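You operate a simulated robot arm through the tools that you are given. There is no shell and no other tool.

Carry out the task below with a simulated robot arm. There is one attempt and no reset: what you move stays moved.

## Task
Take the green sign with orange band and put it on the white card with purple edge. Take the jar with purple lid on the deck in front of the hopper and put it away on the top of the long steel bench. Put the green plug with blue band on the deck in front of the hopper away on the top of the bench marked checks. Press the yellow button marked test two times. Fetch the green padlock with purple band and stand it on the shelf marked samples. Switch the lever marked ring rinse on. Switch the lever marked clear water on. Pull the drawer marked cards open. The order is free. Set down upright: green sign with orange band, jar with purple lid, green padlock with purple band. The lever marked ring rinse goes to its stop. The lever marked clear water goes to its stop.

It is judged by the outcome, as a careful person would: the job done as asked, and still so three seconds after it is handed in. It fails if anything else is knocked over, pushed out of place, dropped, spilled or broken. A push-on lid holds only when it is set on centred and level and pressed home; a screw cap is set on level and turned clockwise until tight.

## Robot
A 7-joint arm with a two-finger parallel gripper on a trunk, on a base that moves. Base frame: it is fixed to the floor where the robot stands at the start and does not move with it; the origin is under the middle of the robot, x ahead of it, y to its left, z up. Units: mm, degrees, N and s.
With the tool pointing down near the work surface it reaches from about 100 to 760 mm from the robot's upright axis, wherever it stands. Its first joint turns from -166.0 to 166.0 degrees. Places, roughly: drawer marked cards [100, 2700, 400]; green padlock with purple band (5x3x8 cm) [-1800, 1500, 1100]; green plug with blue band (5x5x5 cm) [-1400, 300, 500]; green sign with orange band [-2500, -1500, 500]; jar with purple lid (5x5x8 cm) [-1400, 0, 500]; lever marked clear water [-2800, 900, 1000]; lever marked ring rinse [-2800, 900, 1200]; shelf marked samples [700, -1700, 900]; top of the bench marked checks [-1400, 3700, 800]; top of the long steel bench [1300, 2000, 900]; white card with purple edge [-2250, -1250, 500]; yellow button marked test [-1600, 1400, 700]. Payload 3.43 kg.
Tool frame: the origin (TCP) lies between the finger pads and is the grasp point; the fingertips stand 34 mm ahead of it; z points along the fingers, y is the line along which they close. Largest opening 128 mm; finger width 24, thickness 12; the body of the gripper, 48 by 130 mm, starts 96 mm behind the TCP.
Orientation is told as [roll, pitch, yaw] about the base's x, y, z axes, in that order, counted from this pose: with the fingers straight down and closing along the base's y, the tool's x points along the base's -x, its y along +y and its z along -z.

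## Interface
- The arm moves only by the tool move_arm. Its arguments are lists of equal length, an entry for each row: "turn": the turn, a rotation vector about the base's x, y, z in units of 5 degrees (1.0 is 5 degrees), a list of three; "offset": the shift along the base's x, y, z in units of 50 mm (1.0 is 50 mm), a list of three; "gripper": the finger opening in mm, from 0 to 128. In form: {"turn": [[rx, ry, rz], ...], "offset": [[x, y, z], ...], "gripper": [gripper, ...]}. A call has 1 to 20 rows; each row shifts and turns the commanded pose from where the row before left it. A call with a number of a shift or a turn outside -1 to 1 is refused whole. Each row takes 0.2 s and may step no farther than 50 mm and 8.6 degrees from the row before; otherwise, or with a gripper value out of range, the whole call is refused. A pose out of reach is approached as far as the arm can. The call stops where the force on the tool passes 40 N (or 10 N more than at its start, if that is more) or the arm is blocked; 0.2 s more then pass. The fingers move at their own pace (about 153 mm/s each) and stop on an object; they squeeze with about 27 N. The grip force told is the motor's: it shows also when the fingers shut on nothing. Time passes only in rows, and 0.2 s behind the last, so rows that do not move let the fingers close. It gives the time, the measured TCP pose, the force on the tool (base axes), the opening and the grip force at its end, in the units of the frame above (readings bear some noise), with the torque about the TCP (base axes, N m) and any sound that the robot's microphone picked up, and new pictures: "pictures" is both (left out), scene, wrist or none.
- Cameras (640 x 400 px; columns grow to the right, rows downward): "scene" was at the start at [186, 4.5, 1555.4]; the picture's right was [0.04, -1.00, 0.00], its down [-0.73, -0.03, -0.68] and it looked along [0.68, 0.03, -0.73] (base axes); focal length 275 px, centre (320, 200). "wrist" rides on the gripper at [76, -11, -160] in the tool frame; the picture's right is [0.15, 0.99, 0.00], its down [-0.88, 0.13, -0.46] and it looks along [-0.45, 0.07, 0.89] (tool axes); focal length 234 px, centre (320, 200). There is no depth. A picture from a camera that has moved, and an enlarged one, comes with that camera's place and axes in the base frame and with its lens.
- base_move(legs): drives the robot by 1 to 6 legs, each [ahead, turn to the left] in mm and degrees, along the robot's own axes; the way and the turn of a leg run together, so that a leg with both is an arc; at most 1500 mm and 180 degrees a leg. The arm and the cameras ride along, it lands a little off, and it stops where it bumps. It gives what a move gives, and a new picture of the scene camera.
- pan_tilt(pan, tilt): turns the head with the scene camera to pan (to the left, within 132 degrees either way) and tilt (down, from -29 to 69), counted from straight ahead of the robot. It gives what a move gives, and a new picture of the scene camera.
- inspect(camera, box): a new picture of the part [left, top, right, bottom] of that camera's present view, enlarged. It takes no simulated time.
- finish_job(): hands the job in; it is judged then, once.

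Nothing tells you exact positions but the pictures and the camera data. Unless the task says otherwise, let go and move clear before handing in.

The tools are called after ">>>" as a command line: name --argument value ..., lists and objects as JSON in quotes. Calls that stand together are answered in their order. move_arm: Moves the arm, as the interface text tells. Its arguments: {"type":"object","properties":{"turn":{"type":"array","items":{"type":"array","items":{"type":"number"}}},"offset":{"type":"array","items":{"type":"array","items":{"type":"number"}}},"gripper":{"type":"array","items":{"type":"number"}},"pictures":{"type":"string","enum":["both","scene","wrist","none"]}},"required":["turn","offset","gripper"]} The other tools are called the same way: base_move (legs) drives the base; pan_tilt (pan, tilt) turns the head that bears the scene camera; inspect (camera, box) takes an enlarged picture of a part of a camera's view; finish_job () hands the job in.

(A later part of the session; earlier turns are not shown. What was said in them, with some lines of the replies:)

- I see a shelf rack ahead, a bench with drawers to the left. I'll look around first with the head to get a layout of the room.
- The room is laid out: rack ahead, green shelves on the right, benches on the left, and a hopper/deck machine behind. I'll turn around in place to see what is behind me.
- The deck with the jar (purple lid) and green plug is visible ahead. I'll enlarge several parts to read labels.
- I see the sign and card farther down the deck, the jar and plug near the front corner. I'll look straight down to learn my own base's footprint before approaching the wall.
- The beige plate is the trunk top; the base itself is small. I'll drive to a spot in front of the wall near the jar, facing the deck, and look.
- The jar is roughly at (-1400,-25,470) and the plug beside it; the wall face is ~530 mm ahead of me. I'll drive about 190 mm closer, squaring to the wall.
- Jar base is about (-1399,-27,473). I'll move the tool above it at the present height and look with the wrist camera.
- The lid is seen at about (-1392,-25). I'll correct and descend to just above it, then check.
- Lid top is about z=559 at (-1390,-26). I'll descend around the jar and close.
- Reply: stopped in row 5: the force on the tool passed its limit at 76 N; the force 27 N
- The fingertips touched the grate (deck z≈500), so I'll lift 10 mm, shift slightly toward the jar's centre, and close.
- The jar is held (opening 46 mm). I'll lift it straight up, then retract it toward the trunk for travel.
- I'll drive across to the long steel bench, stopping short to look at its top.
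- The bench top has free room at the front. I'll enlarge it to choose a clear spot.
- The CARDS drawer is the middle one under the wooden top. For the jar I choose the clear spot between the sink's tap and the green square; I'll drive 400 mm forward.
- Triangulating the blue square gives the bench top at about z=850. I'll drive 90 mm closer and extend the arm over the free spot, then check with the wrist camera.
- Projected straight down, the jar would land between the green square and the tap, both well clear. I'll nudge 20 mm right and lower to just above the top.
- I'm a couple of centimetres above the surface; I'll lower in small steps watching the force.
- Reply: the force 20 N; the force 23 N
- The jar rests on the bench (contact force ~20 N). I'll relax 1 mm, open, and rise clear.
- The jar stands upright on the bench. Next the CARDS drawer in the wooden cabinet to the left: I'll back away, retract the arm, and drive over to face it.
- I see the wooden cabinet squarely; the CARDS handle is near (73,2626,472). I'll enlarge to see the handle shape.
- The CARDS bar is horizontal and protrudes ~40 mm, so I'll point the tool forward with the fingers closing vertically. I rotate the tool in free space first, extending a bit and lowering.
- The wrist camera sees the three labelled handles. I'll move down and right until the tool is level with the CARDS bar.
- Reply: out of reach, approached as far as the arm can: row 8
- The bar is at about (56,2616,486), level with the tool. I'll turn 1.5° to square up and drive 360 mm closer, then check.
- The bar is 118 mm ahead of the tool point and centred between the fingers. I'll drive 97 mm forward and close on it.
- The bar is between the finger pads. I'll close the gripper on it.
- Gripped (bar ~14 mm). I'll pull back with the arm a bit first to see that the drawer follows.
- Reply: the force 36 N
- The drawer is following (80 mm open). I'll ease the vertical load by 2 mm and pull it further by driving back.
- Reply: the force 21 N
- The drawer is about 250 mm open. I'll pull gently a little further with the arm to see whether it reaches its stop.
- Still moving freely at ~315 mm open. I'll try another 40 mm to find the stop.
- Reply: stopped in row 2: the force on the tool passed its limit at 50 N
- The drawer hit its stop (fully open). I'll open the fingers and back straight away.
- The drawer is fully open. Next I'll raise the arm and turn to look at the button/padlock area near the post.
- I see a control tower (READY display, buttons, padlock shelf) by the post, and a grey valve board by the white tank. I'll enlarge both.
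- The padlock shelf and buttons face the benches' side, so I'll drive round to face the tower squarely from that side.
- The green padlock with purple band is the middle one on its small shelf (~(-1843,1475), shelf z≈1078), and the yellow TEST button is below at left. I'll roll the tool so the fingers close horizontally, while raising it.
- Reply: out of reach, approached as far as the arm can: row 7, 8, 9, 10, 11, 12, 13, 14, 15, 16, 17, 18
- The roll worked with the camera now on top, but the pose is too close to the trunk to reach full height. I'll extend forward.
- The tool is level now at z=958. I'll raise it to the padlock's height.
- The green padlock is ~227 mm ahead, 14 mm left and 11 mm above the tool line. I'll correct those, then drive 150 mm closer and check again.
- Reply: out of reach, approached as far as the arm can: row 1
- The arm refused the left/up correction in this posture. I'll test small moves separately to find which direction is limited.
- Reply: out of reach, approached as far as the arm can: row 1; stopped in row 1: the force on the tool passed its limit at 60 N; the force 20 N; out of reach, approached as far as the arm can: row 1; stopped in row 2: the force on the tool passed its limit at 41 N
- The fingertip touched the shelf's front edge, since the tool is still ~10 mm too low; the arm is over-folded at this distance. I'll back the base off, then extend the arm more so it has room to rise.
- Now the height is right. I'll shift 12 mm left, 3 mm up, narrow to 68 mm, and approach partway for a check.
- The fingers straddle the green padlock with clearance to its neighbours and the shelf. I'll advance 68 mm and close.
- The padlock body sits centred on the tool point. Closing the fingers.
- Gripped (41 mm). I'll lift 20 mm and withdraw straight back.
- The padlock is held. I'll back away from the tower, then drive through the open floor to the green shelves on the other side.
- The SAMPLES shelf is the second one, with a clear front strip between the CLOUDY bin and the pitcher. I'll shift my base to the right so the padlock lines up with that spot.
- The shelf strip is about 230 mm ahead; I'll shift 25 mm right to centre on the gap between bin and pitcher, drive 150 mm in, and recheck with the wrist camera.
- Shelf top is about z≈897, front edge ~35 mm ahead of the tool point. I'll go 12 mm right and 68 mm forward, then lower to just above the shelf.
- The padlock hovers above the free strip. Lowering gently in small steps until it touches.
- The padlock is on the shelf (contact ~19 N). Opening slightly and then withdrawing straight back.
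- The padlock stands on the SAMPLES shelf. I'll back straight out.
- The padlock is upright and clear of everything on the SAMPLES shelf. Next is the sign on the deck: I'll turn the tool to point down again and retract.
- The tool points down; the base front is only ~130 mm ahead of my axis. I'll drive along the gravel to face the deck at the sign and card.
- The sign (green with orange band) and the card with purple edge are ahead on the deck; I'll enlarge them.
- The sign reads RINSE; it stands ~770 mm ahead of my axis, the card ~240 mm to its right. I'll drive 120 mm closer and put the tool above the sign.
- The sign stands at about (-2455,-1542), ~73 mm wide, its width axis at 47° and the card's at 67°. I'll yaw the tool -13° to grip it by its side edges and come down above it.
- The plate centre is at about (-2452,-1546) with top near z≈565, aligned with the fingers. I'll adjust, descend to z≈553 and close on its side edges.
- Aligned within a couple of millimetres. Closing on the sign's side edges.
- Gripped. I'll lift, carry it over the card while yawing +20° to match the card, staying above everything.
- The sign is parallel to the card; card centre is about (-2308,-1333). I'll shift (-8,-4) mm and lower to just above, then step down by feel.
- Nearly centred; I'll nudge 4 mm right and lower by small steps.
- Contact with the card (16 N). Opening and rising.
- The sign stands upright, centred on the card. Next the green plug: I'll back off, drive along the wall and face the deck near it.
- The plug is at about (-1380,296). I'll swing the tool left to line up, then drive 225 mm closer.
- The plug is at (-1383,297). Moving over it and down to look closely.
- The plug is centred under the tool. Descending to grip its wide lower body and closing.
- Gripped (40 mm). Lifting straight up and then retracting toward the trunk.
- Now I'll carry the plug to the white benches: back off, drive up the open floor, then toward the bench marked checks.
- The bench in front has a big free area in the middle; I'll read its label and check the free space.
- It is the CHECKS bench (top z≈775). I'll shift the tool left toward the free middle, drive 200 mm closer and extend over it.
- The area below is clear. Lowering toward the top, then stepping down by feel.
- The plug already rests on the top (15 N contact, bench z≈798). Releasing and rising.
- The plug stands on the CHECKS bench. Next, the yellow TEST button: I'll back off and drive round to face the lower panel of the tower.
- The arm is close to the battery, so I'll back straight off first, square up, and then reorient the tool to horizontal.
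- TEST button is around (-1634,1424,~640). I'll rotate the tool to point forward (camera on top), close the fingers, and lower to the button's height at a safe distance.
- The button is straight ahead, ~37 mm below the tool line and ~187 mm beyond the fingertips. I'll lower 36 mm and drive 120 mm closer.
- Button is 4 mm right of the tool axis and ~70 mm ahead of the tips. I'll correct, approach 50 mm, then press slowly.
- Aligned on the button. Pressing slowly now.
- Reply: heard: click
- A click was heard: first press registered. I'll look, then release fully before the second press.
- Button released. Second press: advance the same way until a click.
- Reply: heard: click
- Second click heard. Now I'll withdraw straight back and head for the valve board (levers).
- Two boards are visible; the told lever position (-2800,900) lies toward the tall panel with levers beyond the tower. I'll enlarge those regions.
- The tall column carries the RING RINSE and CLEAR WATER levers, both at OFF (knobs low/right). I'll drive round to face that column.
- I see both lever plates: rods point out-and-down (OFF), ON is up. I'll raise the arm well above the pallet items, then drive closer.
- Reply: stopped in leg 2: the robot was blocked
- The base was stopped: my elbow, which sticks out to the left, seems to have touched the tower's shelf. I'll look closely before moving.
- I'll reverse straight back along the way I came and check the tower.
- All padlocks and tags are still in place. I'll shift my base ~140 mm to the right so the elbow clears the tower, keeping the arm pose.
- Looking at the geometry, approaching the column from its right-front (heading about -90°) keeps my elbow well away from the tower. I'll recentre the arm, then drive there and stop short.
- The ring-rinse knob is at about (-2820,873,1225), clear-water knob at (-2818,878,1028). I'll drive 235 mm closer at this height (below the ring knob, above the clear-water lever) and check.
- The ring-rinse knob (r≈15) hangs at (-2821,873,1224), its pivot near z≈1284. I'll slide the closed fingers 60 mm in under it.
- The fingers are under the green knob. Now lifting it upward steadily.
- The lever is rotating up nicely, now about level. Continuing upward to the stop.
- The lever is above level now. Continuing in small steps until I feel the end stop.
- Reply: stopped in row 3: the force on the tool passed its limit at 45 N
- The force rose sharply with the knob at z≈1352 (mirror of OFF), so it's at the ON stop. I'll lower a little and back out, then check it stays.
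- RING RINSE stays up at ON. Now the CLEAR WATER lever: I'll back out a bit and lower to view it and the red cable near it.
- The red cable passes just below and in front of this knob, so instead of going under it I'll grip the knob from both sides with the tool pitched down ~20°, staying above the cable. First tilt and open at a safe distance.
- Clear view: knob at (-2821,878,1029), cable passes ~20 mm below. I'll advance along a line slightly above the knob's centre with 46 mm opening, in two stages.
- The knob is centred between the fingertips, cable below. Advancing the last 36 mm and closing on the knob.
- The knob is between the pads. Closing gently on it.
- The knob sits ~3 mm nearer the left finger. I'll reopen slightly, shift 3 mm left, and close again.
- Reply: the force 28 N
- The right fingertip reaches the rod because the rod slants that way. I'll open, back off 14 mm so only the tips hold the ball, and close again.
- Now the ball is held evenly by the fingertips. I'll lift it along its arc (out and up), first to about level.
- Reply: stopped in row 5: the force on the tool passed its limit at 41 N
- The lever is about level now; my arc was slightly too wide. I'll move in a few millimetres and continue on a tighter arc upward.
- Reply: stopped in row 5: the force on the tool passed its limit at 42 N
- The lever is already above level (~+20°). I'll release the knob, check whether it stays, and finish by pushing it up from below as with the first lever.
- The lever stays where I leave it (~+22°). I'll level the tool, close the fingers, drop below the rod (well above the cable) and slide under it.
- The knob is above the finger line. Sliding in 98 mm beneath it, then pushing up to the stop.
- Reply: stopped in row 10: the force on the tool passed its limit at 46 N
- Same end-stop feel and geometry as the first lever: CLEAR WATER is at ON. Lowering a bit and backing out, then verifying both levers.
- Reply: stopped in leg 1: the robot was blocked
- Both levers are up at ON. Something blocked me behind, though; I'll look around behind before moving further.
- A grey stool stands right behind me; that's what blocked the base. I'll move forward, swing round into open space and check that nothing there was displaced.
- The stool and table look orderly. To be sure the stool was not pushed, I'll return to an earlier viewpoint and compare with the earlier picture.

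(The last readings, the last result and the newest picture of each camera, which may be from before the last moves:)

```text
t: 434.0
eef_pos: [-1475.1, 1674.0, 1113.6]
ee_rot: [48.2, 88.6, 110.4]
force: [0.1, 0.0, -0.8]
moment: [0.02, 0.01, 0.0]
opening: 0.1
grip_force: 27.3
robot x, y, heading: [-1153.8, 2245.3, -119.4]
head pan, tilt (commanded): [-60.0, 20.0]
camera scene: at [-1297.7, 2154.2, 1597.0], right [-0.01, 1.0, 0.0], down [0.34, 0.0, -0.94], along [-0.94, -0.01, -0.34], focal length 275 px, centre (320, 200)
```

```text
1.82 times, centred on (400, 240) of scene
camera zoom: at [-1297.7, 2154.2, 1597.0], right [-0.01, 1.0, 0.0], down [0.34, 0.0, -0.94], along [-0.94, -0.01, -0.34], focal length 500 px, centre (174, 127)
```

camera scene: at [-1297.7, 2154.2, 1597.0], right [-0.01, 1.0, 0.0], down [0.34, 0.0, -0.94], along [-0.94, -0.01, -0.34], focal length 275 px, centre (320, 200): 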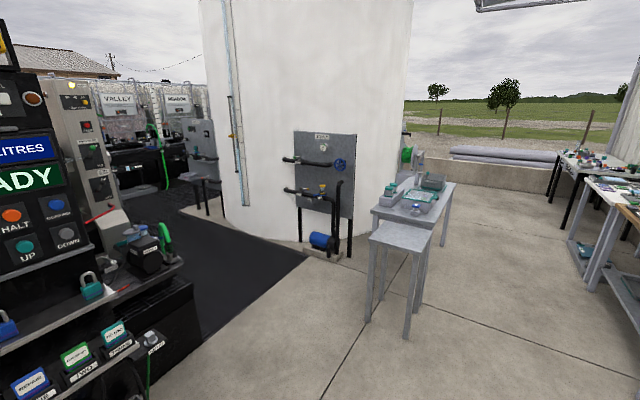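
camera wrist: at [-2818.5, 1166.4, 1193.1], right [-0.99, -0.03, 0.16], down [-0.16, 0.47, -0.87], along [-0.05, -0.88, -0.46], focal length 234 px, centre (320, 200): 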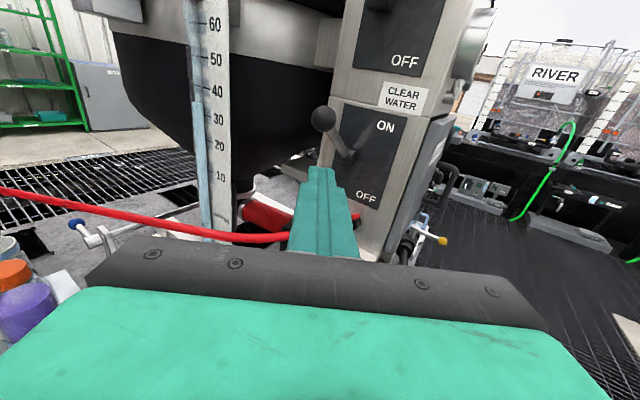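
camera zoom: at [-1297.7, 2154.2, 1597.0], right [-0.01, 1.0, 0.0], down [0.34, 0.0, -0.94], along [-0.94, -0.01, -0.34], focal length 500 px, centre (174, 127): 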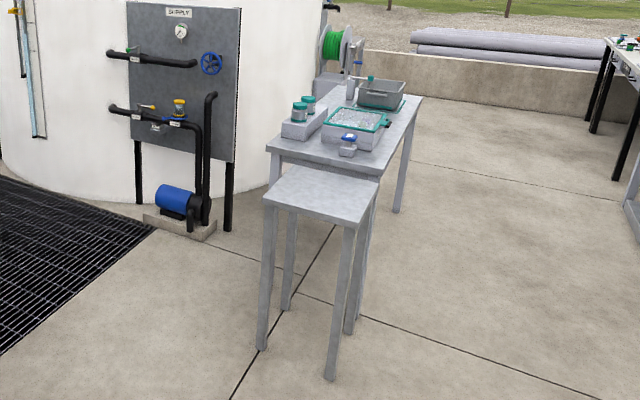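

The stool sits as before (all landmarks shift by the same few pixels). A last look at the levers and tower before handing in.

>>> inspect --camera "scene" --box '[0, 60, 200, 400]'

>>> pan_tilt --pan 10 --tilt 35

>>> inspect --camera "scene" --box '[200, 120, 480, 340]'

```text
1.18 times, centred on (100, 230) of scene
camera zoom: at [-1297.7, 2154.2, 1597.0], right [-0.01, 1.0, 0.0], down [0.34, 0.0, -0.94], along [-0.94, -0.01, -0.34], focal length 324 px, centre (579, 165)
```

zoom: 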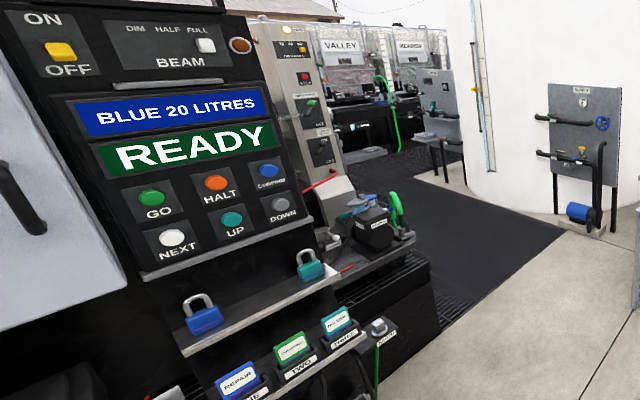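

```text
t: 435.4
eef_pos: [-1475.0, 1672.7, 1114.0]
ee_rot: [48.2, 88.8, 110.5]
force: [0.8, -0.1, -0.3]
moment: [0.03, 0.01, -0.02]
opening: 0.0
grip_force: 27.0
robot x, y, heading: [-1153.9, 2248.0, -119.7]
head pan, tilt (commanded): [10.0, 35.0]
camera scene: at [-1234.0, 2072.1, 1573.1], right [-0.94, 0.33, 0.0], down [0.19, 0.54, -0.82], along [-0.27, -0.77, -0.57], focal length 275 px, centre (320, 200)
```

scene: 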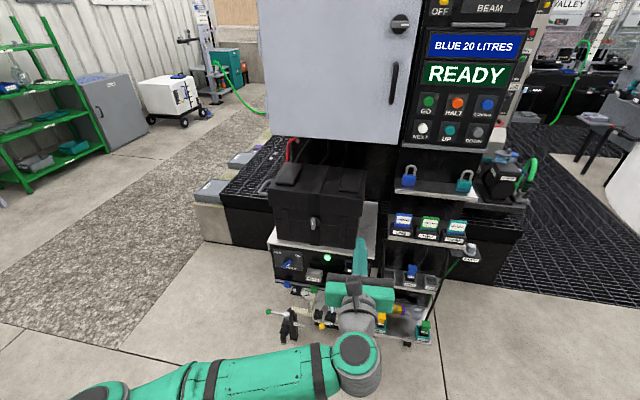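

```text
1.82 times, centred on (340, 230) of scene
camera zoom: at [-1234.0, 2072.1, 1573.1], right [-0.94, 0.33, 0.0], down [0.19, 0.54, -0.82], along [-0.27, -0.77, -0.57], focal length 500 px, centre (284, 146)
```

zoom: 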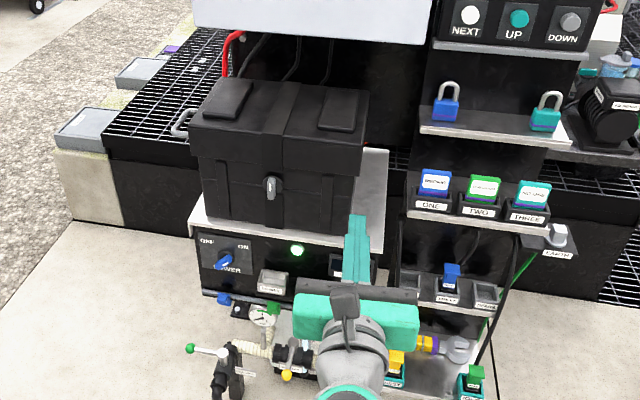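

Everything looks in order, and the arm is free in open air. The padlocks and tags on the tower are undisturbed and both levers are up. The drawer is open, and the jar, plug, sign and padlock are all at their places. I'll hand the job in.

>>> finish_job

```text
The job is handed in.
```

I've handed the job in, with every item on the list done. The verdict hasn't come back yet.

| Task | Result |
|---|---|
| Sign with orange band | Upright, centred on the white card with purple edge |
| Jar with purple lid | Upright on the long steel bench, between the tap and the green square |
| Green plug with blue band | On the bench marked checks, in the clear middle area |
| Yellow test button | Pressed twice, with a click heard each time and a full release in between |
| Green padlock with purple band | Upright on the samples shelf, in front of the bins and pitcher |
| Ring rinse lever | Pushed up to its ON stop |
| Clear water lever | Pushed up to its ON stop |
| Cards drawer | Pulled fully open, to its stop |

I touched things I didn't mean to a few times:

- **Deck grate:** the fingertips pressed on it while I was picking up the jar.
- **Padlock shelf:** a fingertip touched its front edge before I took the padlock.
- **Tower:** the robot was blocked while driving past, apparently because its elbow touched the shelf there.
- **Grey stool:** the robot was blocked by it while backing away from the levers.

I checked pictures after each one and saw nothing moved. For the stool, I drove back to an earlier viewpoint and compared pictures, and it looked unmoved. I judged that by eye, so a very small shift could have gone unnoticed.
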